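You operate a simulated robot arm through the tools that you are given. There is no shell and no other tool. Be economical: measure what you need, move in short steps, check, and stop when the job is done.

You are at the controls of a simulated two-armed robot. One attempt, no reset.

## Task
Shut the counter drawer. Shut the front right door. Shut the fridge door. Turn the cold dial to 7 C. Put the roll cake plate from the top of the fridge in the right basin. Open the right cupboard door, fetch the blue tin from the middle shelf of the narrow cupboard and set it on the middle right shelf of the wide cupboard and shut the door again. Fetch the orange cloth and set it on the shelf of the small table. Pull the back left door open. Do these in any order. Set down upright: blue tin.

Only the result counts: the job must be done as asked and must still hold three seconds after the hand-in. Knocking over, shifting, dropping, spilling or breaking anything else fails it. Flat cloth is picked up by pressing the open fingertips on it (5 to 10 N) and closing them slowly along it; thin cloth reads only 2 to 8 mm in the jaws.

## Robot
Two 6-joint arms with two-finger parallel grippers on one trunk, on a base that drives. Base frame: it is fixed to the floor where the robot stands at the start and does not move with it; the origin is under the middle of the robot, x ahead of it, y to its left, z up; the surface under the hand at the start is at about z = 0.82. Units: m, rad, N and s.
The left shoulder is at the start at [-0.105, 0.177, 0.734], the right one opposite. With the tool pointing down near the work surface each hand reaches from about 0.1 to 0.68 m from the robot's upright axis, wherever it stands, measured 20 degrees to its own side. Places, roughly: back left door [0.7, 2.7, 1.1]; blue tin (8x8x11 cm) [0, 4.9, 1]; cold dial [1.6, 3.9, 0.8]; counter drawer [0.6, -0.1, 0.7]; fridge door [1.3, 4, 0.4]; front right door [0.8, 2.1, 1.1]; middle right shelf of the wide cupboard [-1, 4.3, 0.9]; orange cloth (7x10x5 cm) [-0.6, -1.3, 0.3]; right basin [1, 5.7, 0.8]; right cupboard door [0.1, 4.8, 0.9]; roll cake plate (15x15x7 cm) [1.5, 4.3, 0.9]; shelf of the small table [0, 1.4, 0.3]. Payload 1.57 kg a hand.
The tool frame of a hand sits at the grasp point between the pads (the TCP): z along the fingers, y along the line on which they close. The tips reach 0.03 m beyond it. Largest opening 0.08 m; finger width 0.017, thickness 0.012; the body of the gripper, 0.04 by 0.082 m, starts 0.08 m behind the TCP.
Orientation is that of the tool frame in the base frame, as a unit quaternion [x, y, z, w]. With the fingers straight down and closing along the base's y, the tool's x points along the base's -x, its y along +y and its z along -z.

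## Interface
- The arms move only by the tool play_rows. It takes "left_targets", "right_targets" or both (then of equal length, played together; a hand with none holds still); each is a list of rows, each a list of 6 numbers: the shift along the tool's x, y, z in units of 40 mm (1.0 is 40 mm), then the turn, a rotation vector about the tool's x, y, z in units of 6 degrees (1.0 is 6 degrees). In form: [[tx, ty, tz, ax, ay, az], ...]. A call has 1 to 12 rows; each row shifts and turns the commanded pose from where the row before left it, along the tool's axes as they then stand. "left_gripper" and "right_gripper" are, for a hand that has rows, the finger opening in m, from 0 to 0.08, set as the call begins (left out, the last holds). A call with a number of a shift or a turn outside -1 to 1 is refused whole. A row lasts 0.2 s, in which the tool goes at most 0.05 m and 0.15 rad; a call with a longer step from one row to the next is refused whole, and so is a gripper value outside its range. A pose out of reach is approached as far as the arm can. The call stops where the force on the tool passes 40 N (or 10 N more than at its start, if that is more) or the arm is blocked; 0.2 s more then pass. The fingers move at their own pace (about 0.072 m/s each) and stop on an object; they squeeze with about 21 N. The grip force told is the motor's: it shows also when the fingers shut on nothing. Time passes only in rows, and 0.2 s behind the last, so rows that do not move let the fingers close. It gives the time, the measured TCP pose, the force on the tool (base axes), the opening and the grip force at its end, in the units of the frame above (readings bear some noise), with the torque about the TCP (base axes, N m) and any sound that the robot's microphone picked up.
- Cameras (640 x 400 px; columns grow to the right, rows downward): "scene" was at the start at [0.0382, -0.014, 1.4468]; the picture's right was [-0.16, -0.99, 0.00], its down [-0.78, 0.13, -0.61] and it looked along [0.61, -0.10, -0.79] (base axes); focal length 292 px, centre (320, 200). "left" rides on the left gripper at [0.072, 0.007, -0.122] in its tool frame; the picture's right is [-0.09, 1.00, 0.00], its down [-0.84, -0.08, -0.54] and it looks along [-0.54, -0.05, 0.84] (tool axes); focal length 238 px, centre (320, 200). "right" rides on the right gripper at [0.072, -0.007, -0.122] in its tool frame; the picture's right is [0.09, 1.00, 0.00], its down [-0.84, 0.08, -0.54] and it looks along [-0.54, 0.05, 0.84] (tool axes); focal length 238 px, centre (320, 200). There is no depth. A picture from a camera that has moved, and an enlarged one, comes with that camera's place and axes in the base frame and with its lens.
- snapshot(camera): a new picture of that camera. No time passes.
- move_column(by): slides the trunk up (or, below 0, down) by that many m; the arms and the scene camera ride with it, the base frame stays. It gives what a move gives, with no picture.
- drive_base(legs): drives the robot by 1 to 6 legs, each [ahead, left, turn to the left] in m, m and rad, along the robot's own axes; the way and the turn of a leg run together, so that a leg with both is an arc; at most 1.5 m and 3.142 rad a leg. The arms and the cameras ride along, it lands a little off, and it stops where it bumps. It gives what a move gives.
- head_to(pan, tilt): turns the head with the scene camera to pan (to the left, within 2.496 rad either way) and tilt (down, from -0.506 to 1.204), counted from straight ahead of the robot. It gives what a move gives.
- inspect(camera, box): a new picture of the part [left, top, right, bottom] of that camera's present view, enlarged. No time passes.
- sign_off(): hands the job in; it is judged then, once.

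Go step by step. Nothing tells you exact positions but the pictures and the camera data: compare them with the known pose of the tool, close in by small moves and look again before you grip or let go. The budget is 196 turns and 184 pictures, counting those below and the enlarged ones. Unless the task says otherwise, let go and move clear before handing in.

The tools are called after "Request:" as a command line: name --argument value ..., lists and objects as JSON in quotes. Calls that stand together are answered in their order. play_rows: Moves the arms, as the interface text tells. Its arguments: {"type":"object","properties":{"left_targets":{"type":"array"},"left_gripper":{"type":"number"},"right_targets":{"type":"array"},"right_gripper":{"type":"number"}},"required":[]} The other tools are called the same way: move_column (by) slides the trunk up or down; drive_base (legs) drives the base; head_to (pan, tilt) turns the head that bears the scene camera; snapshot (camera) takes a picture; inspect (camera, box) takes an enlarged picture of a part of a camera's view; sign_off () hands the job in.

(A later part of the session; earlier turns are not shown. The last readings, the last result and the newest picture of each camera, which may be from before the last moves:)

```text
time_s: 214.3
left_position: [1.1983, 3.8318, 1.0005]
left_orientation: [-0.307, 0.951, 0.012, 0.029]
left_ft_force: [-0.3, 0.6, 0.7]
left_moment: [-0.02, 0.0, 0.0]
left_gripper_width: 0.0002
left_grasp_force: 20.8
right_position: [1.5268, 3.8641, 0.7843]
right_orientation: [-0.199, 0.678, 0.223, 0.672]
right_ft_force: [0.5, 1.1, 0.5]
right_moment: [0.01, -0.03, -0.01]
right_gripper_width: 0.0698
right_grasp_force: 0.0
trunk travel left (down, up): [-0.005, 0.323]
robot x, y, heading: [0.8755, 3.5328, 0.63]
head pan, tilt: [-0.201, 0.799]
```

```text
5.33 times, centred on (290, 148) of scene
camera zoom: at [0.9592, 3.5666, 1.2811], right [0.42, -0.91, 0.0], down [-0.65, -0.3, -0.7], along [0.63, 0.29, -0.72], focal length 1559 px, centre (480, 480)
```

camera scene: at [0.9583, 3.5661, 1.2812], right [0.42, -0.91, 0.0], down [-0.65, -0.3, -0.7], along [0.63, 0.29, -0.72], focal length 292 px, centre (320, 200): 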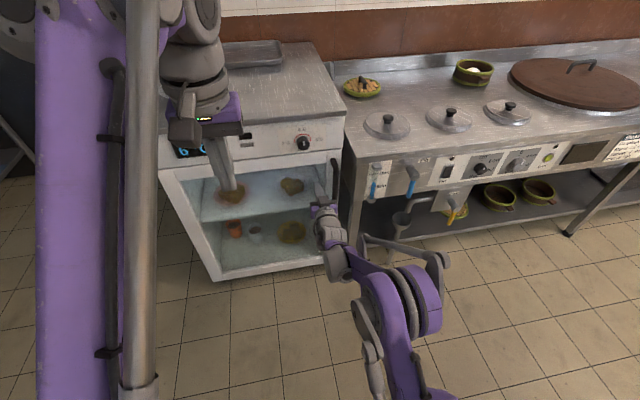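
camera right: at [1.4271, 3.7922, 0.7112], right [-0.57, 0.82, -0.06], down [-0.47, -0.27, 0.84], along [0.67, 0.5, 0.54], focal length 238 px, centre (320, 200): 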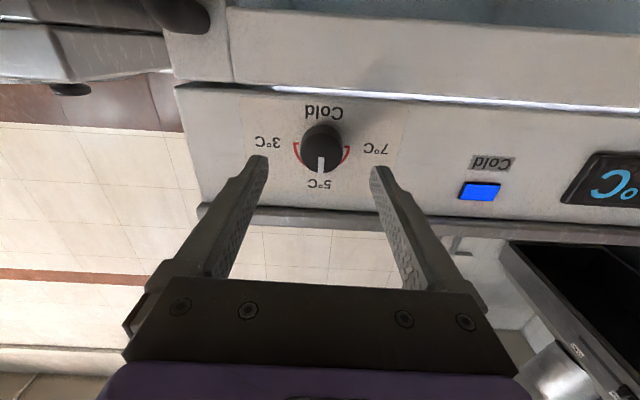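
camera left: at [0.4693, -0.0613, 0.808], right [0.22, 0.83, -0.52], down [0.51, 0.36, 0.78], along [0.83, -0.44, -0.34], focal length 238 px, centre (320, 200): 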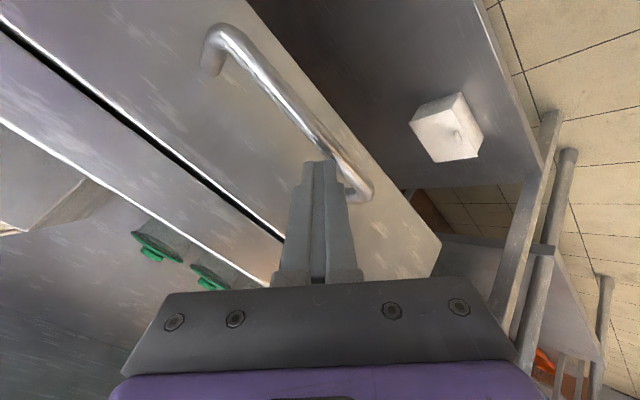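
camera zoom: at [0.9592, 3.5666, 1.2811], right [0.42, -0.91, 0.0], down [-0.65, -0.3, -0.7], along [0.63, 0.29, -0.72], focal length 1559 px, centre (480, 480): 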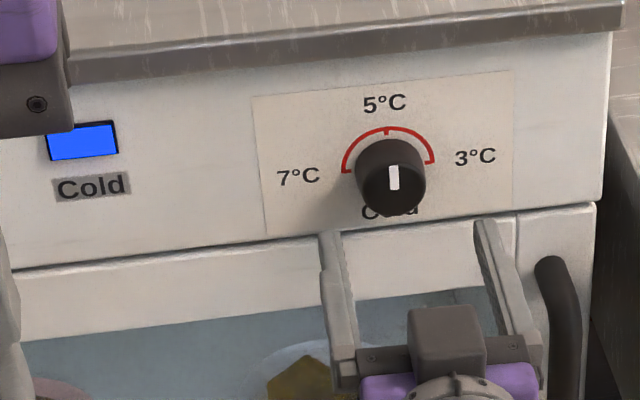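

The knob is well centred between the fingers. I'll advance 6.5 cm and close.

Request:
play_rows --right_targets '[[0, 0, 0.4, 0, 0, 0], [0, 0, 0.4, 0, 0, 0], [0, 0, 0.4, 0, 0, 0], [0, 0, 0.4, 0, 0, 0], [0, 0, 0, 0, 0, 0]]'

Request:
play_rows --right_targets '[[0, 0, 0, 0, 0, 0], [0, 0, 0, 0, 0, 0], [0, 0, 0, 0, 0, 0]]' --right_gripper 0.0

Request:
snapshot --camera "right"

Request:
inspect --camera "scene" --box '[230, 110, 350, 185]'

```text
time_s: 215.3
left_position: [1.1983, 3.8303, 0.9994]
left_orientation: [-0.308, 0.951, 0.012, 0.029]
left_ft_force: [0.0, 0.3, 0.0]
left_moment: [0.01, 0.03, -0.03]
left_gripper_width: 0.0
left_grasp_force: 21.1
right_position: [1.5721, 3.8981, 0.7833]
right_orientation: [-0.198, 0.679, 0.224, 0.671]
right_ft_force: [-8.0, -6.0, 1.6]
right_moment: [0.14, 0.01, 0.44]
right_gripper_width: 0.0697
right_grasp_force: 0.0
trunk travel left (down, up): [-0.005, 0.323]
robot x, y, heading: [0.875, 3.5281, 0.627]
head pan, tilt: [-0.201, 0.799]
stopped in row 4 (right hand): the force on the tool passed its limit at 63 N (the readings are from after the stop); the commanded pose is now the measured one
```

```text
time_s: 216.1
left_position: [1.1978, 3.8312, 1.0008]
left_orientation: [-0.308, 0.951, 0.011, 0.029]
left_ft_force: [0.2, 0.0, -0.9]
left_moment: [0.01, -0.04, -0.01]
left_gripper_width: 0.0004
left_grasp_force: 21.1
right_position: [1.5725, 3.8989, 0.7822]
right_orientation: [-0.2, 0.678, 0.225, 0.67]
right_ft_force: [-12.5, 1.8, 2.7]
right_moment: [0.0, -0.1, 0.31]
right_gripper_width: 0.0374
right_grasp_force: 43.7
trunk travel left (down, up): [-0.005, 0.323]
robot x, y, heading: [0.8808, 3.5348, 0.632]
head pan, tilt: [-0.201, 0.799]
```

```text
108 pictures are left
camera right: at [1.4733, 3.8259, 0.7105], right [-0.57, 0.82, -0.06], down [-0.47, -0.27, 0.84], along [0.67, 0.5, 0.54], focal length 238 px, centre (320, 200)
```

right: 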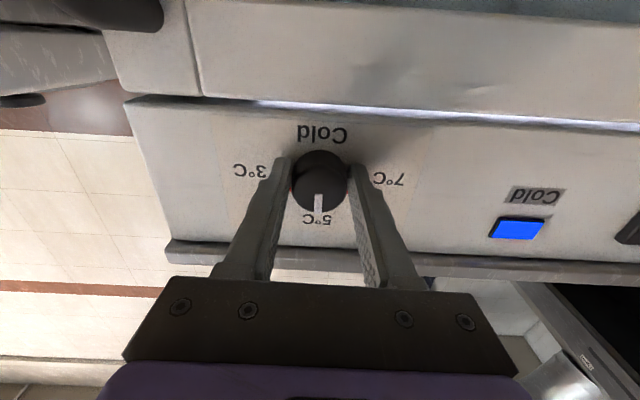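

```text
5.33 times, centred on (290, 148) of scene
camera zoom: at [0.9575, 3.5666, 1.2812], right [0.42, -0.91, 0.0], down [-0.65, -0.3, -0.7], along [0.63, 0.29, -0.72], focal length 1559 px, centre (480, 480)
```

zoom: 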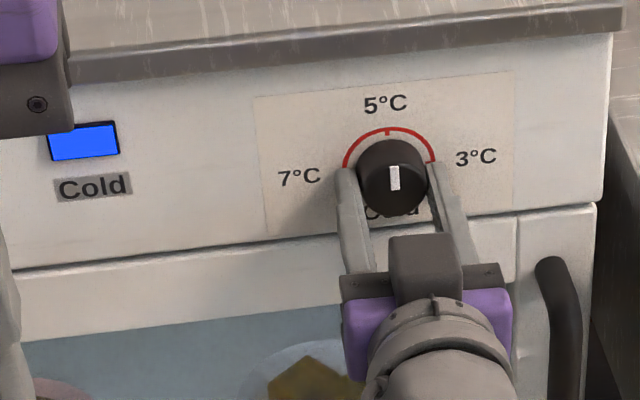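

I've gripped the knob. I'll ease off 4 mm from the panel and turn anticlockwise.

Request:
play_rows --right_targets '[[0, 0, -0.1, 0, 0, 0], [0, 0, 0, 0, 0, -1], [0, 0, 0, 0, 0, -1], [0, 0, 0, 0, 0, -1], [0, 0, 0, 0, 0, -1], [0, 0, 0, 0, 0, -1]]'

Request:
inspect --camera "scene" --box '[230, 110, 350, 185]'

```text
time_s: 217.5
left_position: [1.199, 3.8319, 0.9999]
left_orientation: [-0.307, 0.951, 0.012, 0.027]
left_ft_force: [-0.9, 0.2, 0.2]
left_moment: [-0.02, -0.03, -0.02]
left_gripper_width: 0.0
left_grasp_force: 20.9
right_position: [1.5708, 3.894, 0.7814]
right_orientation: [-0.368, 0.604, 0.042, 0.705]
right_ft_force: [12.7, 10.1, 8.6]
right_moment: [0.43, -0.55, 0.17]
right_gripper_width: 0.037
right_grasp_force: 42.7
trunk travel left (down, up): [-0.005, 0.323]
robot x, y, heading: [0.8761, 3.5289, 0.627]
head pan, tilt: [-0.201, 0.799]
```

```text
5.33 times, centred on (290, 148) of scene
camera zoom: at [0.9595, 3.567, 1.281], right [0.42, -0.91, 0.0], down [-0.65, -0.3, -0.7], along [0.63, 0.29, -0.72], focal length 1559 px, centre (480, 480)
```

zoom: 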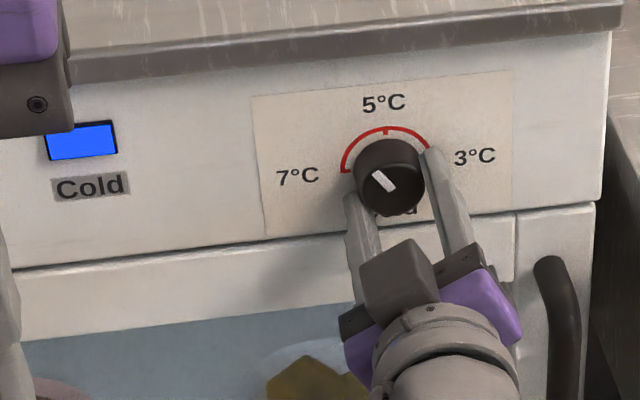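

The knob is turning the right way, about a third done. Continuing.

Request:
play_rows --right_targets '[[0, 0, 0, 0, 0, -1], [0, 0, 0, 0, 0, -1], [0, 0, 0, 0, 0, -1], [0, 0, 0, 0, 0, -1], [0, 0, 0, 0, 0, -1], [0, 0, 0, 0, 0, -1], [0, 0, 0, 0, 0, -1], [0, 0, 0, 0, 0, -1], [0, 0, 0, 0, 0, -1]]'

Request:
inspect --camera "scene" --box '[170, 100, 350, 212]'

Request:
snapshot --camera "right"

```text
time_s: 219.3
left_position: [1.1983, 3.83, 1.0]
left_orientation: [-0.308, 0.951, 0.013, 0.028]
left_ft_force: [0.7, -0.1, -0.1]
left_moment: [-0.03, 0.0, 0.02]
left_gripper_width: 0.0001
left_grasp_force: 21.1
right_position: [1.5729, 3.8921, 0.7856]
right_orientation: [-0.57, 0.413, -0.24, 0.668]
right_ft_force: [-3.7, -3.8, 1.7]
right_moment: [-0.06, 0.06, -0.91]
right_gripper_width: 0.037
right_grasp_force: 42.9
trunk travel left (down, up): [-0.005, 0.323]
robot x, y, heading: [0.8785, 3.5315, 0.632]
head pan, tilt: [-0.201, 0.799]
stopped in row 8 (right hand): the force on the tool passed its limit at 41 N (the readings are from after the stop); the commanded pose is now the measured one
```

```text
3.56 times, centred on (260, 156) of scene
camera zoom: at [0.9585, 3.5659, 1.2811], right [0.41, -0.91, 0.0], down [-0.65, -0.3, -0.7], along [0.63, 0.29, -0.72], focal length 1039 px, centre (533, 356)
```

zoom: 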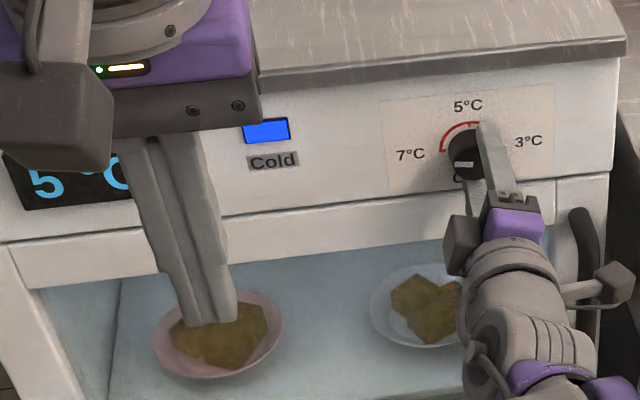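

```text
104 pictures are left
camera right: at [1.5106, 3.7646, 0.7703], right [-0.1, 0.16, -0.98], down [-0.91, 0.38, 0.15], along [0.39, 0.91, 0.11], focal length 238 px, centre (320, 200)
```

right: 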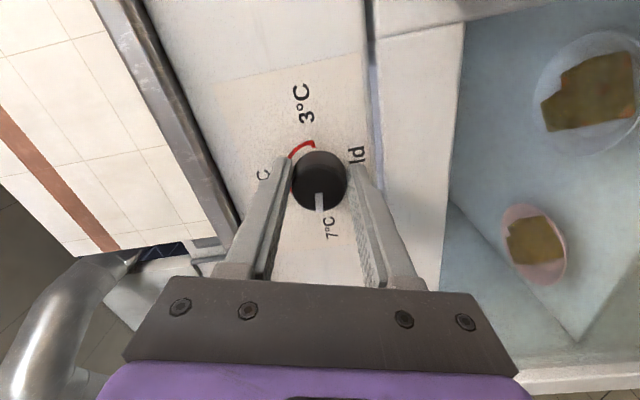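

The pointer now lies at 7 °C against its stop. I'll release, back off and check.

Request:
play_rows --right_targets '[[0, 0, 0, 0, 0, 0.2], [0, 0, 0, 0, 0, 0]]'

Request:
play_rows --right_targets '[[0, 0, 0, 0, 0, 0], [0, 0, 0, 0, 0, 0], [0, 0, -0.5, 0, 0, 0], [0, 0, -0.8, 0, 0, 0], [0, 0, -0.8, 0, 0, 0], [0, 0, -0.8, 0, 0, 1], [0, 0, 0, 0, 0, 1], [0, 0, 0, 0, 0, 1], [0, 0, 0, 0, 0, 1], [0, 0, 0, 0, 0, 1], [0, 0, 0, 0, 0, 1], [0, 0, 0, 0, 0, 1]]' --right_gripper 0.07

Request:
inspect --camera "scene" --box '[170, 100, 350, 212]'

```text
time_s: 219.9
left_position: [1.1991, 3.8307, 1.0006]
left_orientation: [-0.308, 0.951, 0.011, 0.028]
left_ft_force: [-0.9, 0.1, 0.0]
left_moment: [0.0, 0.02, -0.02]
left_gripper_width: 0.0
left_grasp_force: 21.1
right_position: [1.5718, 3.8931, 0.7855]
right_orientation: [-0.565, 0.42, -0.233, 0.671]
right_ft_force: [7.9, -0.9, 10.4]
right_moment: [0.16, -0.08, -0.46]
right_gripper_width: 0.0369
right_grasp_force: 43.5
trunk travel left (down, up): [-0.005, 0.323]
robot x, y, heading: [0.8802, 3.5289, 0.626]
head pan, tilt: [-0.201, 0.799]
```

```text
time_s: 222.5
left_position: [1.2003, 3.8319, 1.0002]
left_orientation: [-0.308, 0.951, 0.012, 0.028]
left_ft_force: [-0.1, 0.1, -0.6]
left_moment: [0.01, -0.02, 0.01]
left_gripper_width: 0.0
left_grasp_force: 21.1
right_position: [1.4763, 3.8273, 0.7829]
right_orientation: [-0.378, 0.595, 0.023, 0.709]
right_ft_force: [0.2, 0.4, -0.1]
right_moment: [0.01, -0.05, 0.0]
right_gripper_width: 0.0701
right_grasp_force: 0.1
trunk travel left (down, up): [-0.005, 0.323]
robot x, y, heading: [0.8785, 3.5292, 0.631]
head pan, tilt: [-0.201, 0.799]
```

```text
3.56 times, centred on (260, 156) of scene
camera zoom: at [0.9592, 3.5664, 1.2811], right [0.41, -0.91, 0.0], down [-0.65, -0.3, -0.7], along [0.63, 0.29, -0.72], focal length 1039 px, centre (533, 356)
```

zoom: 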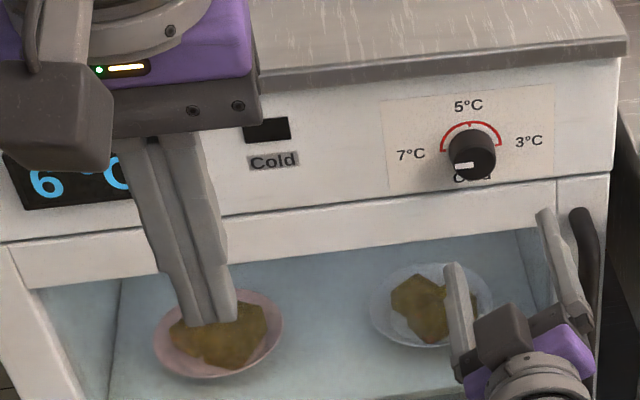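

The dial is at 7 °C. Next is the roll cake plate on top of the fridge. I'll raise the trunk, level and retract the right hand, and drive forward so the left hand can reach it.

Request:
move_column --by 0.28

Request:
play_rows --right_targets '[[0, 0, -0.8, 0, 0, 1], [0, 0, -0.8, 0, 0, 1], [0, 0, -0.8, 0, 0, 1], [-0.3, 0, 0, 0, 0, 1], [-0.6, 0, 0, 0, 0, 1], [-0.8, 0, 0, 0, 0, 1], [-0.8, 0, 0, 0, 0, 0], [-0.8, 0, 0, 0, 0, 0]]' --left_targets '[[0, 0, 0, 0, 0, 0], [0, 0, 0, 0, 0, 0], [0, 0, 0, 0, 0, 0], [0, 0, 0, 0, 0, 0], [0, 0, 0, 0, 0, 0], [0, 0, 0, 0, 0, 0], [0, 0, 0, 0, 0, 0], [0, 0, 0, 0, 0, 0]]' --left_gripper 0.08

Request:
drive_base --legs '[[0.3, 0.1, 0.01]]'

Request:
head_to --pan 0.2 --tilt 0.8

Request:
snapshot --camera "scene"

Request:
snapshot --camera "left"

```text
time_s: 225.3
left_position: [1.2002, 3.8311, 1.2795]
left_orientation: [-0.308, 0.951, 0.012, 0.028]
left_ft_force: [-0.5, 0.7, 0.7]
left_moment: [0.02, -0.02, 0.01]
left_gripper_width: 0.0002
left_grasp_force: 21.5
right_position: [1.4772, 3.8265, 1.0636]
right_orientation: [-0.379, 0.594, 0.023, 0.709]
right_ft_force: [-1.1, -0.1, 0.3]
right_moment: [-0.04, 0.04, 0.0]
right_gripper_width: 0.07
right_grasp_force: 0.1
trunk travel left (down, up): [-0.285, 0.043]
robot x, y, heading: [0.8763, 3.5298, 0.627]
head pan, tilt: [-0.201, 0.799]
```

```text
time_s: 227.1
left_position: [1.1993, 3.8313, 1.2809]
left_orientation: [-0.308, 0.951, 0.011, 0.028]
left_ft_force: [0.3, 0.0, -0.5]
left_moment: [0.02, 0.01, 0.0]
left_gripper_width: 0.0799
left_grasp_force: 0.2
right_position: [1.3963, 3.7721, 1.1949]
right_orientation: [-0.177, 0.682, 0.241, 0.667]
right_ft_force: [0.1, -0.1, 0.9]
right_moment: [0.02, -0.02, 0.04]
right_gripper_width: 0.0699
right_grasp_force: 0.1
trunk travel left (down, up): [-0.285, 0.043]
robot x, y, heading: [0.8766, 3.5268, 0.63]
head pan, tilt: [-0.201, 0.799]
```

```text
time_s: 229.2
left_position: [1.3844, 4.0896, 1.2804]
left_orientation: [-0.307, 0.951, 0.013, 0.028]
left_ft_force: [-0.5, -0.1, -0.2]
left_moment: [-0.04, 0.02, -0.02]
left_gripper_width: 0.0801
left_grasp_force: 0.1
right_position: [1.582, 4.0311, 1.1944]
right_orientation: [-0.176, 0.683, 0.241, 0.667]
right_ft_force: [0.0, 0.0, -0.7]
right_moment: [0.0, 0.02, 0.0]
right_gripper_width: 0.0698
right_grasp_force: 0.0
trunk travel left (down, up): [-0.285, 0.043]
robot x, y, heading: [1.0674, 3.7877, 0.631]
head pan, tilt: [-0.201, 0.799]
```

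```text
time_s: 230.1
left_position: [1.3844, 4.0893, 1.2802]
left_orientation: [-0.308, 0.951, 0.012, 0.029]
left_ft_force: [-0.2, 0.0, 0.0]
left_moment: [0.01, 0.0, 0.03]
left_gripper_width: 0.0802
left_grasp_force: 0.0
right_position: [1.5824, 4.0315, 1.195]
right_orientation: [-0.176, 0.683, 0.241, 0.667]
right_ft_force: [-0.3, 0.3, 0.2]
right_moment: [0.0, -0.02, 0.0]
right_gripper_width: 0.0699
right_grasp_force: 0.0
trunk travel left (down, up): [-0.285, 0.043]
robot x, y, heading: [1.0564, 3.7902, 0.628]
head pan, tilt: [0.201, 0.799]
```

```text
102 pictures are left
camera scene: at [1.0845, 3.8211, 1.5669], right [0.74, -0.68, 0.0], down [-0.48, -0.53, -0.7], along [0.47, 0.51, -0.72], focal length 292 px, centre (320, 200)
```

scene: 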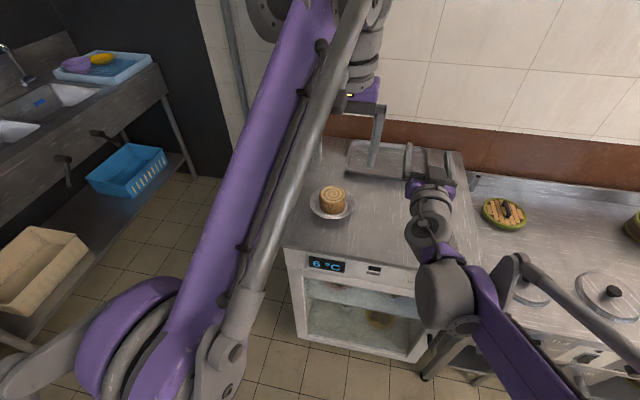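

```text
101 pictures are left
camera left: at [1.3162, 4.0479, 1.3971], right [-0.51, 0.86, 0.01], down [0.7, 0.41, 0.59], along [0.5, 0.31, -0.81], focal length 238 px, centre (320, 200)
```

left: 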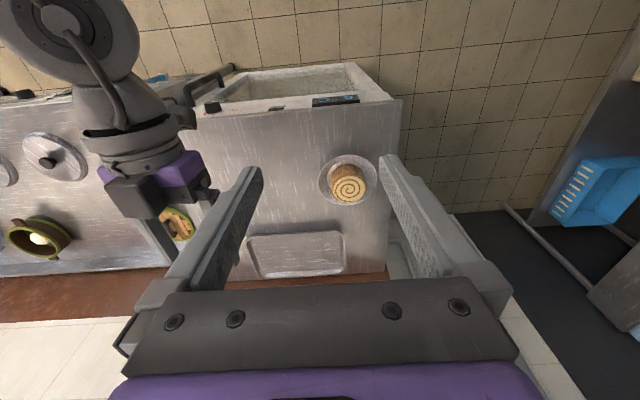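

The roll is at about (1.54, 4.265), top near z 0.92. I need its width against my 8 cm opening, so I'll enlarge both views.

Request:
inspect --camera "left" --box '[290, 140, 402, 210]'

Request:
inspect --camera "scene" --box '[285, 165, 381, 225]'

```text
5.71 times, centred on (346, 175) of left
camera zoom: at [1.3162, 4.0479, 1.3971], right [-0.51, 0.86, 0.01], down [0.7, 0.41, 0.59], along [0.5, 0.31, -0.81], focal length 1362 px, centre (171, 343)
```

zoom: 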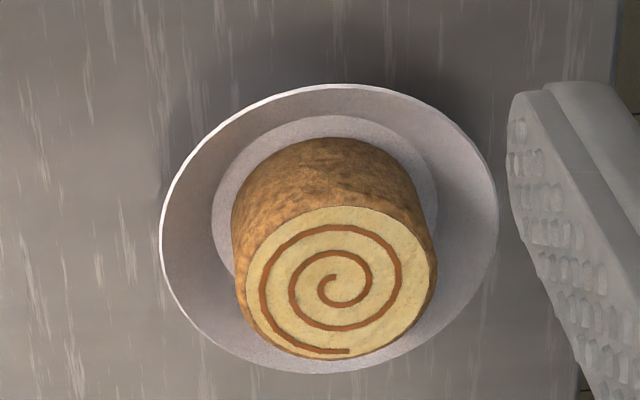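

```text
6.67 times, centred on (333, 195) of scene
camera zoom: at [1.0845, 3.8211, 1.5669], right [0.74, -0.68, 0.0], down [-0.48, -0.53, -0.7], along [0.47, 0.51, -0.72], focal length 1949 px, centre (233, 233)
```

zoom: 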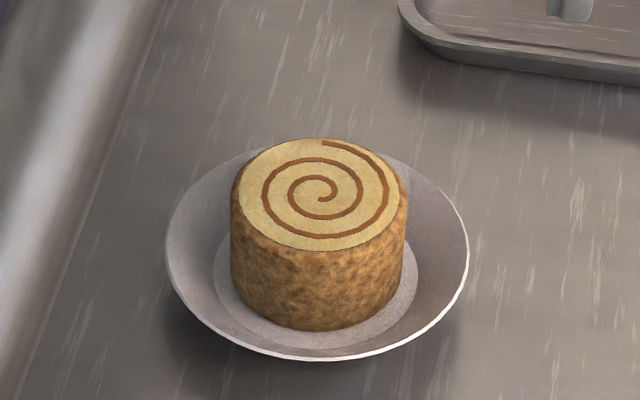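

The roll is about 8 cm wide, too big to grip, so I'll pinch the plate's sloped rim with a tilted hand. I'll look at the sink first to choose the side.

Request:
head_to --pan 1.1 --tilt 0.5

Request:
snapshot --camera "scene"

Request:
inspect --camera "scene" --box '[200, 80, 440, 230]'

```text
time_s: 231.3
left_position: [1.3837, 4.0898, 1.2805]
left_orientation: [-0.308, 0.951, 0.012, 0.028]
left_ft_force: [0.3, 0.0, 0.1]
left_moment: [-0.04, 0.01, -0.01]
left_gripper_width: 0.0799
left_grasp_force: 0.0
right_position: [1.5826, 4.0314, 1.1937]
right_orientation: [-0.177, 0.682, 0.242, 0.667]
right_ft_force: [0.4, -1.0, -0.2]
right_moment: [0.0, -0.03, -0.01]
right_gripper_width: 0.0699
right_grasp_force: 0.0
trunk travel left (down, up): [-0.285, 0.043]
robot x, y, heading: [1.0685, 3.7884, 0.632]
head pan, tilt: [1.1, 0.499]
```

```text
98 pictures are left
camera scene: at [1.0159, 3.8517, 1.5928], right [0.99, 0.16, 0.0], down [0.07, -0.47, -0.88], along [-0.14, 0.87, -0.48], focal length 292 px, centre (320, 200)
```

scene: 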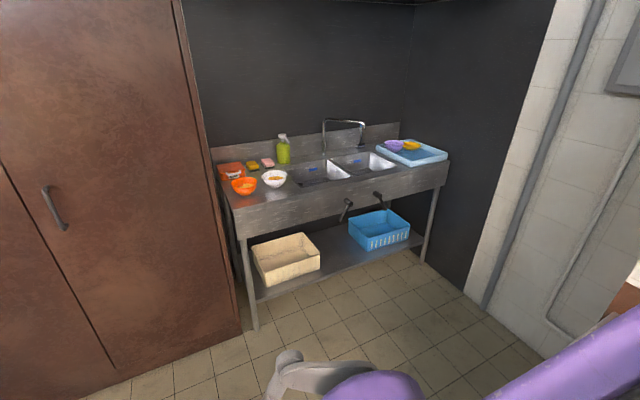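

```text
2.67 times, centred on (320, 155) of scene
camera zoom: at [1.0159, 3.8517, 1.5928], right [0.99, 0.16, 0.0], down [0.07, -0.47, -0.88], along [-0.14, 0.87, -0.48], focal length 779 px, centre (320, 320)
```

zoom: 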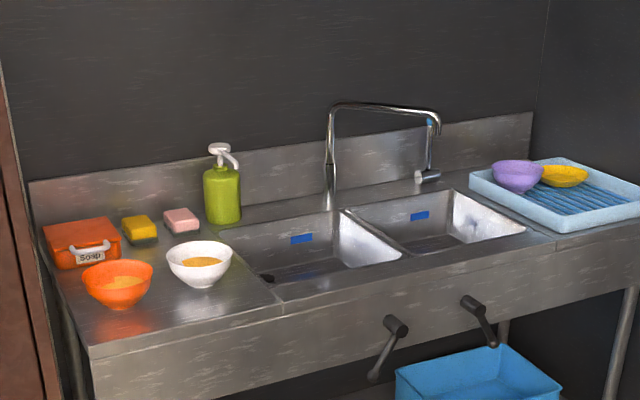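

The right basin measures about 0.35 × 0.36 m, with the faucet spout near its middle. I'll pinch the plate on its left rim with the left hand leaned 45°, so the hand stays on the left side in the basin.

Request:
drive_base --legs '[[0.08, 0, 0.01]]'

Request:
play_rows --left_targets '[[0, 0, 0, 1, 0, 0], [0, 0, 0, 1, 0, 0], [0, 0, 0, 1, 0, 0], [0, 0, 0, 1, 0, 0], [0, 0, 0, 1, 0, 0], [0, 0, 0, 1, 0, 0], [0, 0, 0, 1, 0, 0], [0, 0, 0, 0.5, 0, 0]]' --left_gripper 0.04

Request:
play_rows --left_targets '[[-0.375, 0.91, 0.2, 0, 0, 0], [-0.375, 0.91, 0.2, 0, 0, 0], [-0.375, 0.91, 0.2, 0, 0, 0], [-0.375, 0.91, 0.2, 0, 0, 0], [-0.375, 0.91, 0.2, 0, 0, 0], [-0.375, 0.91, 0.2, 0, 0, 0], [-0.375, 0.91, 0.2, 0, 0, 0], [-0.375, 0.91, 0.2, 0, 0, 0]]'

Request:
head_to --pan 0.3 --tilt 0.8

Request:
snapshot --camera "scene"

Request:
snapshot --camera "left"

```text
time_s: 232.4
left_position: [1.4452, 4.1388, 1.2803]
left_orientation: [-0.311, 0.95, 0.012, 0.028]
left_ft_force: [-0.4, 1.1, 0.6]
left_moment: [-0.01, 0.04, -0.04]
left_gripper_width: 0.0801
left_grasp_force: 0.1
right_position: [1.6445, 4.0828, 1.1938]
right_orientation: [-0.179, 0.682, 0.244, 0.666]
right_ft_force: [0.0, 1.1, -1.1]
right_moment: [-0.03, 0.01, -0.02]
right_gripper_width: 0.0701
right_grasp_force: 0.0
trunk travel left (down, up): [-0.285, 0.043]
robot x, y, heading: [1.1265, 3.8349, 0.642]
head pan, tilt: [1.1, 0.499]
```

```text
time_s: 234.2
left_position: [1.4454, 4.1397, 1.2791]
left_orientation: [-0.277, 0.882, -0.353, 0.145]
left_ft_force: [-0.5, -0.6, -0.5]
left_moment: [-0.02, 0.0, 0.0]
left_gripper_width: 0.0401
left_grasp_force: 0.0
right_position: [1.6436, 4.0814, 1.1945]
right_orientation: [-0.179, 0.682, 0.244, 0.666]
right_ft_force: [-0.4, -0.5, -0.4]
right_moment: [0.0, -0.02, 0.02]
right_gripper_width: 0.0698
right_grasp_force: 0.1
trunk travel left (down, up): [-0.285, 0.043]
robot x, y, heading: [1.1258, 3.8353, 0.64]
head pan, tilt: [1.1, 0.499]
```

```text
time_s: 236.0
left_position: [1.4613, 4.3508, 1.0392]
left_orientation: [-0.278, 0.881, -0.353, 0.145]
left_ft_force: [-0.4, 0.4, -0.2]
left_moment: [0.01, -0.02, 0.01]
left_gripper_width: 0.04
left_grasp_force: 0.2
right_position: [1.6451, 4.0833, 1.1934]
right_orientation: [-0.179, 0.682, 0.243, 0.666]
right_ft_force: [0.5, 0.1, 0.6]
right_moment: [-0.02, 0.03, -0.01]
right_gripper_width: 0.07
right_grasp_force: 0.1
trunk travel left (down, up): [-0.285, 0.043]
robot x, y, heading: [1.128, 3.8346, 0.64]
head pan, tilt: [1.1, 0.499]
```

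```text
time_s: 237.1
left_position: [1.461, 4.3507, 1.0412]
left_orientation: [-0.278, 0.882, -0.352, 0.145]
left_ft_force: [0.2, 0.1, 0.1]
left_moment: [0.0, 0.0, -0.01]
left_gripper_width: 0.04
left_grasp_force: 0.0
right_position: [1.6459, 4.0826, 1.1942]
right_orientation: [-0.18, 0.682, 0.245, 0.666]
right_ft_force: [0.6, 0.5, -0.7]
right_moment: [0.0, 0.04, 0.02]
right_gripper_width: 0.0702
right_grasp_force: 0.0
trunk travel left (down, up): [-0.285, 0.043]
robot x, y, heading: [1.1267, 3.8375, 0.632]
head pan, tilt: [0.3, 0.799]
```

```text
96 pictures are left
camera scene: at [1.1417, 3.8732, 1.5669], right [0.81, -0.59, 0.0], down [-0.42, -0.58, -0.7], along [0.41, 0.56, -0.72], focal length 292 px, centre (320, 200)
```

scene: 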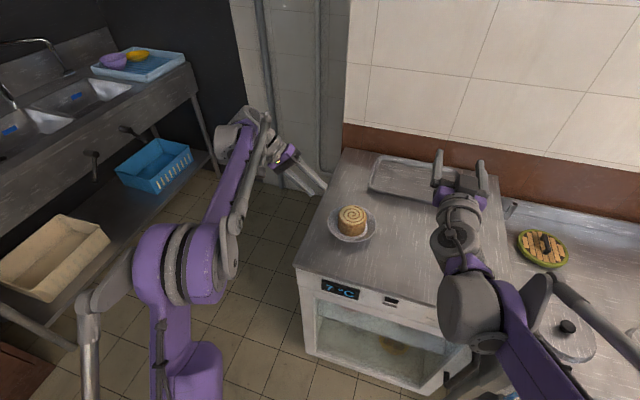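

```text
95 pictures are left
camera left: at [1.3458, 4.3774, 1.118], right [-0.31, 0.65, -0.69], down [0.46, 0.74, 0.49], along [0.83, -0.17, -0.53], focal length 238 px, centre (320, 200)
```

left: 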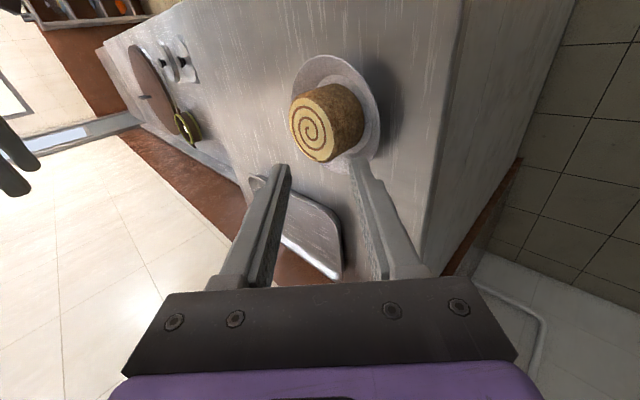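

The display now reads 7 °C. The plate's rim is too low to get a finger under it here, so I'll slide the plate left with the right hand until its rim overhangs the fridge's left edge. First I'll pitch the right hand down beside it.

Request:
play_rows --right_targets '[[0, 0, 0, 0, 1, 0], [0, 0, 0, 0, 1, 0], [0, 0, 0, 0, 1, 0], [0, 0, 0, 0, 1, 0], [0, 0, 0, 0, 1, 0], [0, 0, 0, 0, 1, 0], [0, 0, 0, 0, 1, 0], [0, 0, 0, 0, 0.5, 0]]' --right_gripper 0

Request:
play_rows --right_targets '[[0.74, 0, 0.74, 0, 0, 0], [0.74, 0, 0.74, 0, 0, 0], [0.74, 0, 0.74, 0, 0, 0], [0.74, 0, 0.74, 0, 0, 0], [0.74, 0, 0.74, 0, 0, 0], [0.74, 0, 0.74, 0, 0, 0]]'

Request:
snapshot --camera "right"

Request:
inspect --camera "scene" --box '[270, 130, 510, 280]'

```text
time_s: 238.9
left_position: [1.4617, 4.351, 1.0407]
left_orientation: [-0.277, 0.882, -0.352, 0.145]
left_ft_force: [-0.5, -0.2, 0.3]
left_moment: [0.01, 0.05, 0.03]
left_gripper_width: 0.0399
left_grasp_force: 0.0
right_position: [1.644, 4.0828, 1.1939]
right_orientation: [-0.258, 0.885, 0.156, 0.354]
right_ft_force: [0.0, -0.6, -0.9]
right_moment: [-0.03, 0.01, -0.01]
right_gripper_width: 0.0
right_grasp_force: 21.0
trunk travel left (down, up): [-0.285, 0.043]
robot x, y, heading: [1.1236, 3.8346, 0.634]
head pan, tilt: [0.3, 0.799]
```

```text
time_s: 240.3
left_position: [1.4621, 4.3509, 1.0415]
left_orientation: [-0.277, 0.882, -0.353, 0.145]
left_ft_force: [0.5, 0.0, 0.0]
left_moment: [0.0, 0.01, 0.02]
left_gripper_width: 0.04
left_grasp_force: 0.1
right_position: [1.6341, 4.1034, 0.9461]
right_orientation: [-0.258, 0.885, 0.156, 0.354]
right_ft_force: [0.3, -0.9, -0.1]
right_moment: [-0.02, 0.0, 0.0]
right_gripper_width: 0.0001
right_grasp_force: 20.8
trunk travel left (down, up): [-0.285, 0.043]
robot x, y, heading: [1.13, 3.8336, 0.638]
head pan, tilt: [0.3, 0.799]
```

```text
94 pictures are left
camera right: at [1.5263, 4.0166, 0.9795], right [-0.62, 0.78, 0.03], down [0.17, 0.1, 0.98], along [0.76, 0.62, -0.2], focal length 238 px, centre (320, 200)
```

right: 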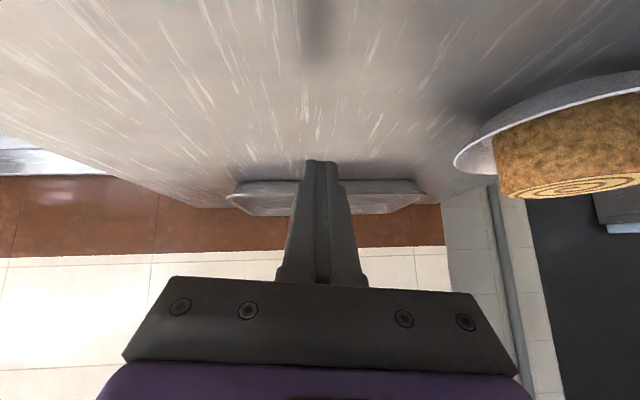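

```text
2.67 times, centred on (390, 205) of scene
camera zoom: at [1.1425, 3.8738, 1.5669], right [0.81, -0.59, 0.0], down [-0.42, -0.58, -0.7], along [0.41, 0.56, -0.72], focal length 779 px, centre (133, 187)
```

zoom: 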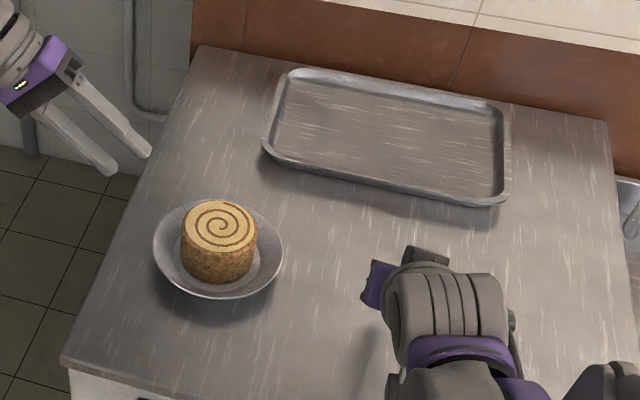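

The right fingers are just right of the plate. I'll lower them to 3 to 4 cm above the fridge top and move left until close to the rim.

Request:
play_rows --right_targets '[[0.4, 0, 0.4, 0, 0, 0], [0.42, 0, 0.42, 0, 0, 0], [0, 0.5, 0, 0, 0, 0], [0, 0.5, 0, 0, 0, 0], [0, 0.5, 0, 0, 0, 0], [0, 0.4, 0, 0, 0, 0]]'

Request:
snapshot --camera "right"

Request:
inspect --camera "scene" --box '[290, 170, 450, 270]'

```text
time_s: 240.9
left_position: [1.4604, 4.3505, 1.0407]
left_orientation: [-0.277, 0.882, -0.352, 0.146]
left_ft_force: [-0.9, 0.4, -0.3]
left_moment: [-0.02, -0.01, 0.01]
left_gripper_width: 0.0399
left_grasp_force: 0.0
right_position: [1.6299, 4.1047, 0.9067]
right_orientation: [-0.259, 0.882, 0.158, 0.36]
right_ft_force: [-9.7, -6.6, 15.7]
right_moment: [-0.09, 0.03, 0.03]
right_gripper_width: 0.0002
right_grasp_force: 21.0
trunk travel left (down, up): [-0.285, 0.043]
robot x, y, heading: [1.1237, 3.8329, 0.635]
head pan, tilt: [0.3, 0.799]
stopped in row 3 (right hand): the force on the tool passed its limit at 56 N (the readings are from after the stop); the commanded pose is now the measured one
```

```text
92 pictures are left
camera right: at [1.5222, 4.0178, 0.9392], right [-0.62, 0.78, 0.03], down [0.16, 0.1, 0.98], along [0.76, 0.62, -0.19], focal length 238 px, centre (320, 200)
```

right: 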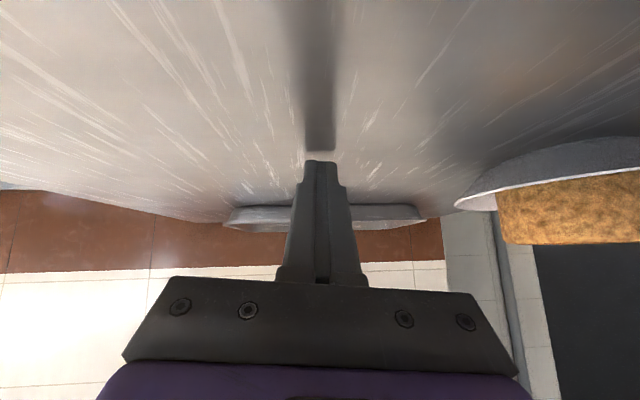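

```text
4.00 times, centred on (370, 220) of scene
camera zoom: at [1.1394, 3.8716, 1.5671], right [0.81, -0.59, 0.0], down [-0.42, -0.58, -0.7], along [0.41, 0.56, -0.72], focal length 1169 px, centre (120, 120)
```

zoom: 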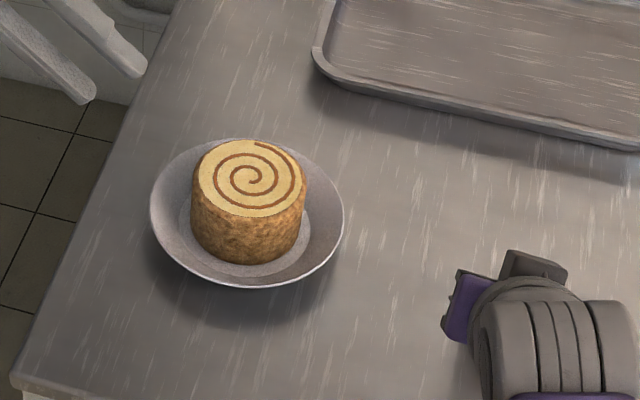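

The tip touched the fridge top, so that is at about 0.88. I'll lift 6 mm and move left towards the rim.

Request:
play_rows --right_targets '[[-0.11, 0, -0.11, 0, 0, 0], [0, 0.5, 0, 0, 0, 0], [0, 0.5, 0, 0, 0, 0], [0, 0.5, 0, 0, 0, 0], [0, 0.4, 0, 0, 0, 0]]'

Request:
snapshot --camera "right"

Request:
inspect --camera "scene" --box '[290, 170, 450, 270]'

```text
time_s: 242.1
left_position: [1.4629, 4.3525, 1.0407]
left_orientation: [-0.277, 0.882, -0.352, 0.145]
left_ft_force: [0.4, -0.3, 0.6]
left_moment: [0.0, -0.01, 0.01]
left_gripper_width: 0.0401
left_grasp_force: 0.1
right_position: [1.5892, 4.1677, 0.919]
right_orientation: [-0.26, 0.882, 0.158, 0.359]
right_ft_force: [-1.1, 0.0, 0.9]
right_moment: [-0.02, 0.02, 0.0]
right_gripper_width: 0.0004
right_grasp_force: 21.0
trunk travel left (down, up): [-0.285, 0.043]
robot x, y, heading: [1.1255, 3.8383, 0.639]
head pan, tilt: [0.3, 0.799]
```

```text
90 pictures are left
camera right: at [1.4806, 4.0806, 0.9517], right [-0.62, 0.78, 0.03], down [0.17, 0.1, 0.98], along [0.76, 0.62, -0.19], focal length 238 px, centre (320, 200)
```

right: 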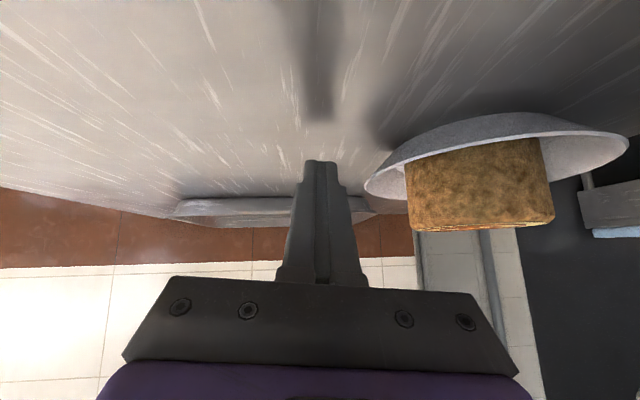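

```text
4.00 times, centred on (370, 220) of scene
camera zoom: at [1.1419, 3.8736, 1.5669], right [0.81, -0.59, 0.0], down [-0.42, -0.58, -0.7], along [0.41, 0.56, -0.72], focal length 1169 px, centre (120, 120)
```

zoom: 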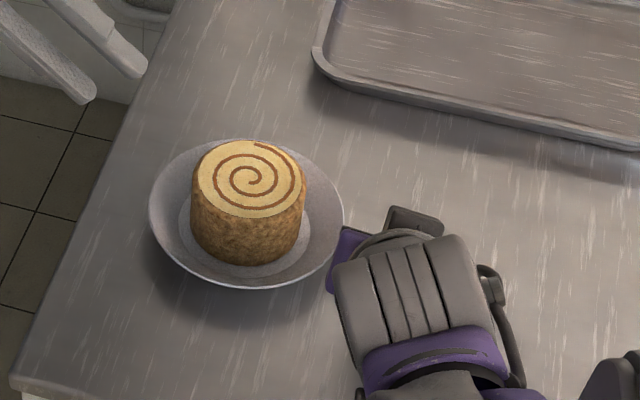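

The finger is about 2 cm from the rim and level with its middle. I'll push the plate slowly left about 8 cm.

Request:
play_rows --right_targets '[[0.06, 0.25, 0.06, 0, 0, 0], [0, 0.22, 0, 0, 0, 0], [0, 0.22, 0, 0, 0, 0], [0, 0.22, 0, 0, 0, 0], [0, 0.22, 0, 0, 0, 0], [0, 0.22, 0, 0, 0, 0], [0, 0.22, 0, 0, 0, 0], [0, 0.22, 0, 0, 0, 0], [0, 0.22, 0, 0, 0, 0]]'

Request:
inspect --camera "scene" --box '[270, 150, 430, 250]'

Request:
snapshot --camera "left"

```text
time_s: 244.1
left_position: [1.4621, 4.3498, 1.0398]
left_orientation: [-0.276, 0.882, -0.352, 0.146]
left_ft_force: [-0.2, -0.4, -0.2]
left_moment: [0.01, 0.0, -0.02]
left_gripper_width: 0.04
left_grasp_force: 0.0
right_position: [1.5441, 4.2336, 0.9238]
right_orientation: [-0.259, 0.883, 0.158, 0.359]
right_ft_force: [0.2, -0.1, -0.2]
right_moment: [-0.05, -0.03, 0.0]
right_gripper_width: 0.0
right_grasp_force: 21.0
trunk travel left (down, up): [-0.285, 0.043]
robot x, y, heading: [1.1265, 3.8307, 0.638]
head pan, tilt: [0.3, 0.799]
```

```text
4.00 times, centred on (350, 200) of scene
camera zoom: at [1.1419, 3.8735, 1.5669], right [0.81, -0.59, 0.0], down [-0.42, -0.58, -0.7], along [0.41, 0.56, -0.72], focal length 1169 px, centre (200, 200)
```

zoom: 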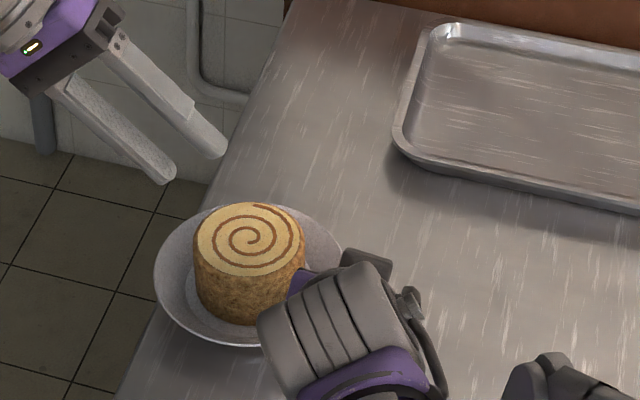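

```text
87 pictures are left
camera left: at [1.3463, 4.3779, 1.1173], right [-0.31, 0.65, -0.69], down [0.46, 0.74, 0.49], along [0.83, -0.17, -0.53], focal length 238 px, centre (320, 200)
```

left: 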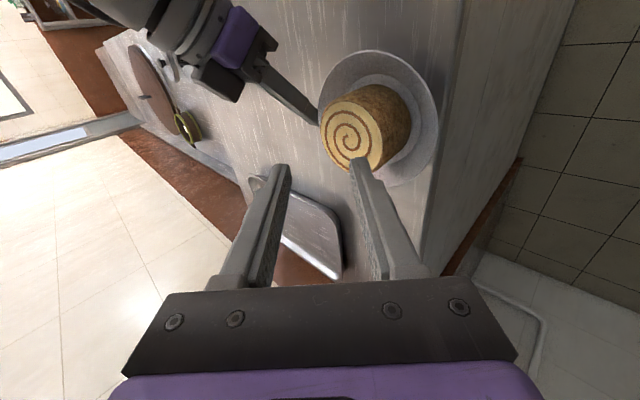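

The plate has moved and its rim just overhangs. I'll push about 2 cm further.

Request:
play_rows --right_targets '[[0, 0.18, 0, 0, 0, 0], [0, 0.18, 0, 0, 0, 0], [0, 0.18, 0, 0, 0, 0], [0, 0, 0, 0, 0, 0]]'

Request:
inspect --camera "scene" --box '[270, 150, 430, 250]'

Request:
inspect --camera "left" --box '[260, 20, 500, 170]'

```text
time_s: 245.1
left_position: [1.4633, 4.3515, 1.04]
left_orientation: [-0.278, 0.882, -0.352, 0.145]
left_ft_force: [0.7, -0.4, 0.1]
left_moment: [0.0, -0.03, -0.01]
left_gripper_width: 0.0398
left_grasp_force: 0.1
right_position: [1.5315, 4.2524, 0.9254]
right_orientation: [-0.259, 0.883, 0.158, 0.358]
right_ft_force: [0.7, 0.2, -0.5]
right_moment: [0.0, 0.0, -0.01]
right_gripper_width: 0.0
right_grasp_force: 20.7
trunk travel left (down, up): [-0.285, 0.043]
robot x, y, heading: [1.1272, 3.8377, 0.64]
head pan, tilt: [0.3, 0.799]
```

```text
4.00 times, centred on (350, 200) of scene
camera zoom: at [1.1421, 3.8732, 1.5669], right [0.81, -0.59, 0.0], down [-0.42, -0.58, -0.7], along [0.41, 0.56, -0.72], focal length 1169 px, centre (200, 200)
```

zoom: 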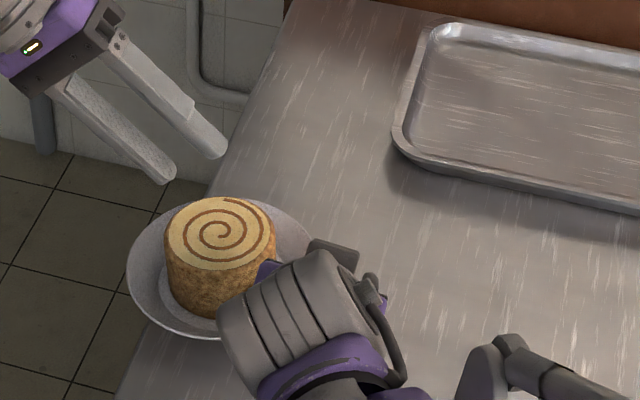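

```text
2.67 times, centred on (380, 95) of left
camera zoom: at [1.3465, 4.3777, 1.1174], right [-0.31, 0.65, -0.69], down [0.46, 0.74, 0.49], along [0.83, -0.17, -0.53], focal length 636 px, centre (160, 480)
```

zoom: 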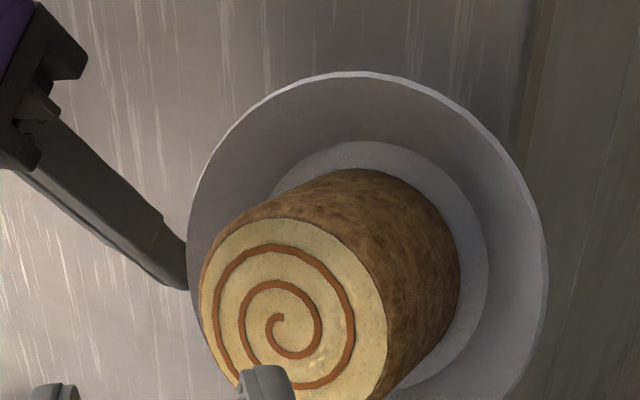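

The rim now overhangs by about 2.5 cm. I'll withdraw the right hand and bring the left hand to its pre-grasp point along the 45° line.

Request:
play_rows --right_targets '[[0, -0.6, 0, 0, 0, 0], [0, -0.9, 0, 0, 0, 0], [-0.3, -0.8, -0.3, 0, 0, 0], [-0.7, 0, -0.7, 0, 0, 0], [-0.7, 0, -0.7, 0, 0, 0], [-0.7, 0, -0.7, 0, 0, 0], [-0.7, 0, -0.7, 0, 0, 0]]' --left_targets '[[0, 0, 0, 0, 0, 0], [0, 0, 0, 0, 0, 0], [0, 0, 0, 0, 0, 0], [0, 0.78, -0.335, 0, 0, 0], [0, 0.78, -0.335, 0, 0, 0], [0, 0.78, -0.335, 0, 0, 0], [0, 0.78, -0.335, 0, 0, 0]]' --left_gripper 0.03

Request:
snapshot --camera "left"

Request:
inspect --camera "scene" --box '[270, 150, 430, 250]'

```text
time_s: 246.7
left_position: [1.3891, 4.4542, 0.9872]
left_orientation: [-0.277, 0.881, -0.354, 0.145]
left_ft_force: [0.3, 0.3, 0.4]
left_moment: [0.02, -0.05, 0.0]
left_gripper_width: 0.0302
left_grasp_force: 0.1
right_position: [1.5925, 4.1575, 1.0887]
right_orientation: [-0.259, 0.883, 0.157, 0.358]
right_ft_force: [0.5, -0.6, 0.5]
right_moment: [-0.02, 0.0, -0.05]
right_gripper_width: 0.0
right_grasp_force: 21.0
trunk travel left (down, up): [-0.285, 0.043]
robot x, y, heading: [1.1249, 3.8347, 0.636]
head pan, tilt: [0.3, 0.799]
```

```text
84 pictures are left
camera left: at [1.2729, 4.4813, 1.0644], right [-0.31, 0.65, -0.69], down [0.46, 0.74, 0.49], along [0.83, -0.17, -0.53], focal length 238 px, centre (320, 200)
```

left: 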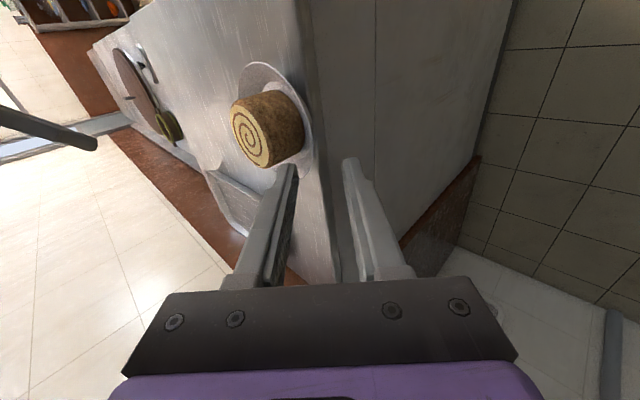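

```text
4.00 times, centred on (350, 200) of scene
camera zoom: at [1.1412, 3.874, 1.5669], right [0.81, -0.59, 0.0], down [-0.42, -0.58, -0.7], along [0.41, 0.56, -0.72], focal length 1169 px, centre (200, 200)
```

zoom: 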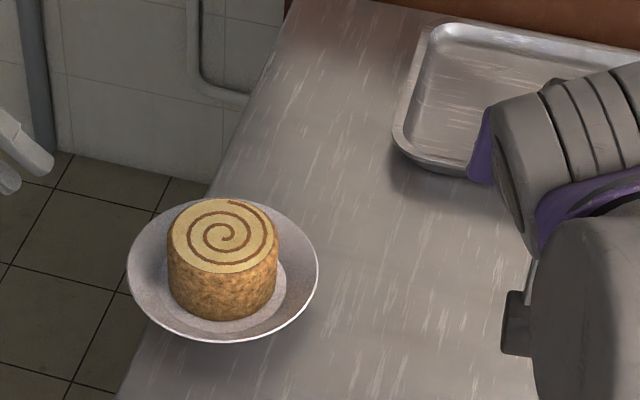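

The hand is lined up at 10 to 12 cm along the approach line. I'll advance most of the way and check.

Request:
play_rows --left_targets '[[0, 0, 0.7, 0, 0, 0], [0, 0, 0.7, 0, 0, 0], [0, -0.03, 0.7, 0, 0, 0]]'

Request:
snapshot --camera "left"

Request:
inspect --camera "scene" --box '[270, 150, 430, 250]'

```text
time_s: 247.5
left_position: [1.4298, 4.4071, 0.9292]
left_orientation: [-0.277, 0.882, -0.353, 0.145]
left_ft_force: [0.1, 0.5, 0.4]
left_moment: [0.0, 0.02, 0.02]
left_gripper_width: 0.0301
left_grasp_force: 0.0
right_position: [1.5926, 4.1579, 1.0893]
right_orientation: [-0.258, 0.883, 0.157, 0.358]
right_ft_force: [0.7, -1.3, -0.7]
right_moment: [-0.01, 0.0, 0.01]
right_gripper_width: 0.0
right_grasp_force: 21.2
trunk travel left (down, up): [-0.285, 0.043]
robot x, y, heading: [1.1286, 3.8349, 0.639]
head pan, tilt: [0.3, 0.799]
```

```text
82 pictures are left
camera left: at [1.314, 4.433, 1.0078], right [-0.31, 0.65, -0.69], down [0.46, 0.74, 0.49], along [0.83, -0.17, -0.53], focal length 238 px, centre (320, 200)
```

left: 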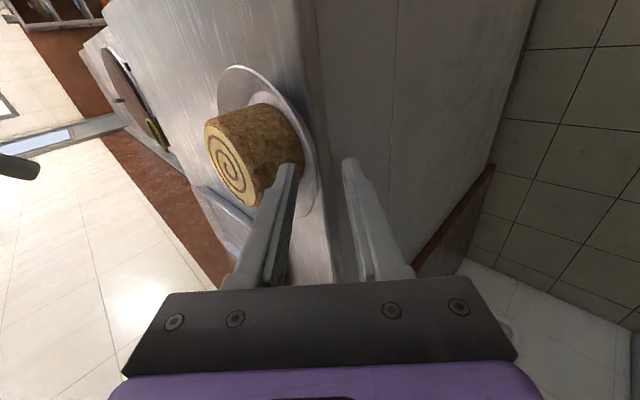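

```text
4.00 times, centred on (350, 200) of scene
camera zoom: at [1.1423, 3.8729, 1.5669], right [0.81, -0.59, 0.0], down [-0.42, -0.58, -0.7], along [0.41, 0.56, -0.72], focal length 1169 px, centre (200, 200)
```

zoom: 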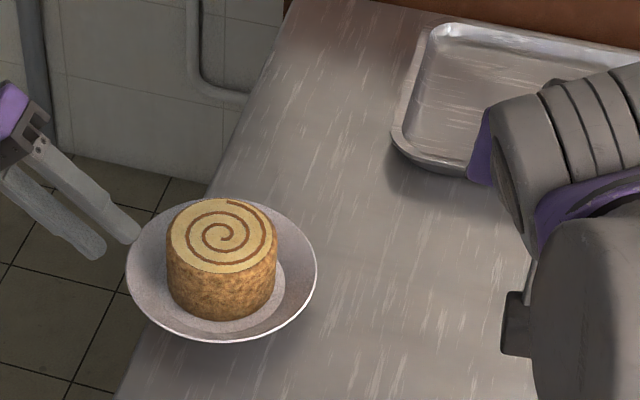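

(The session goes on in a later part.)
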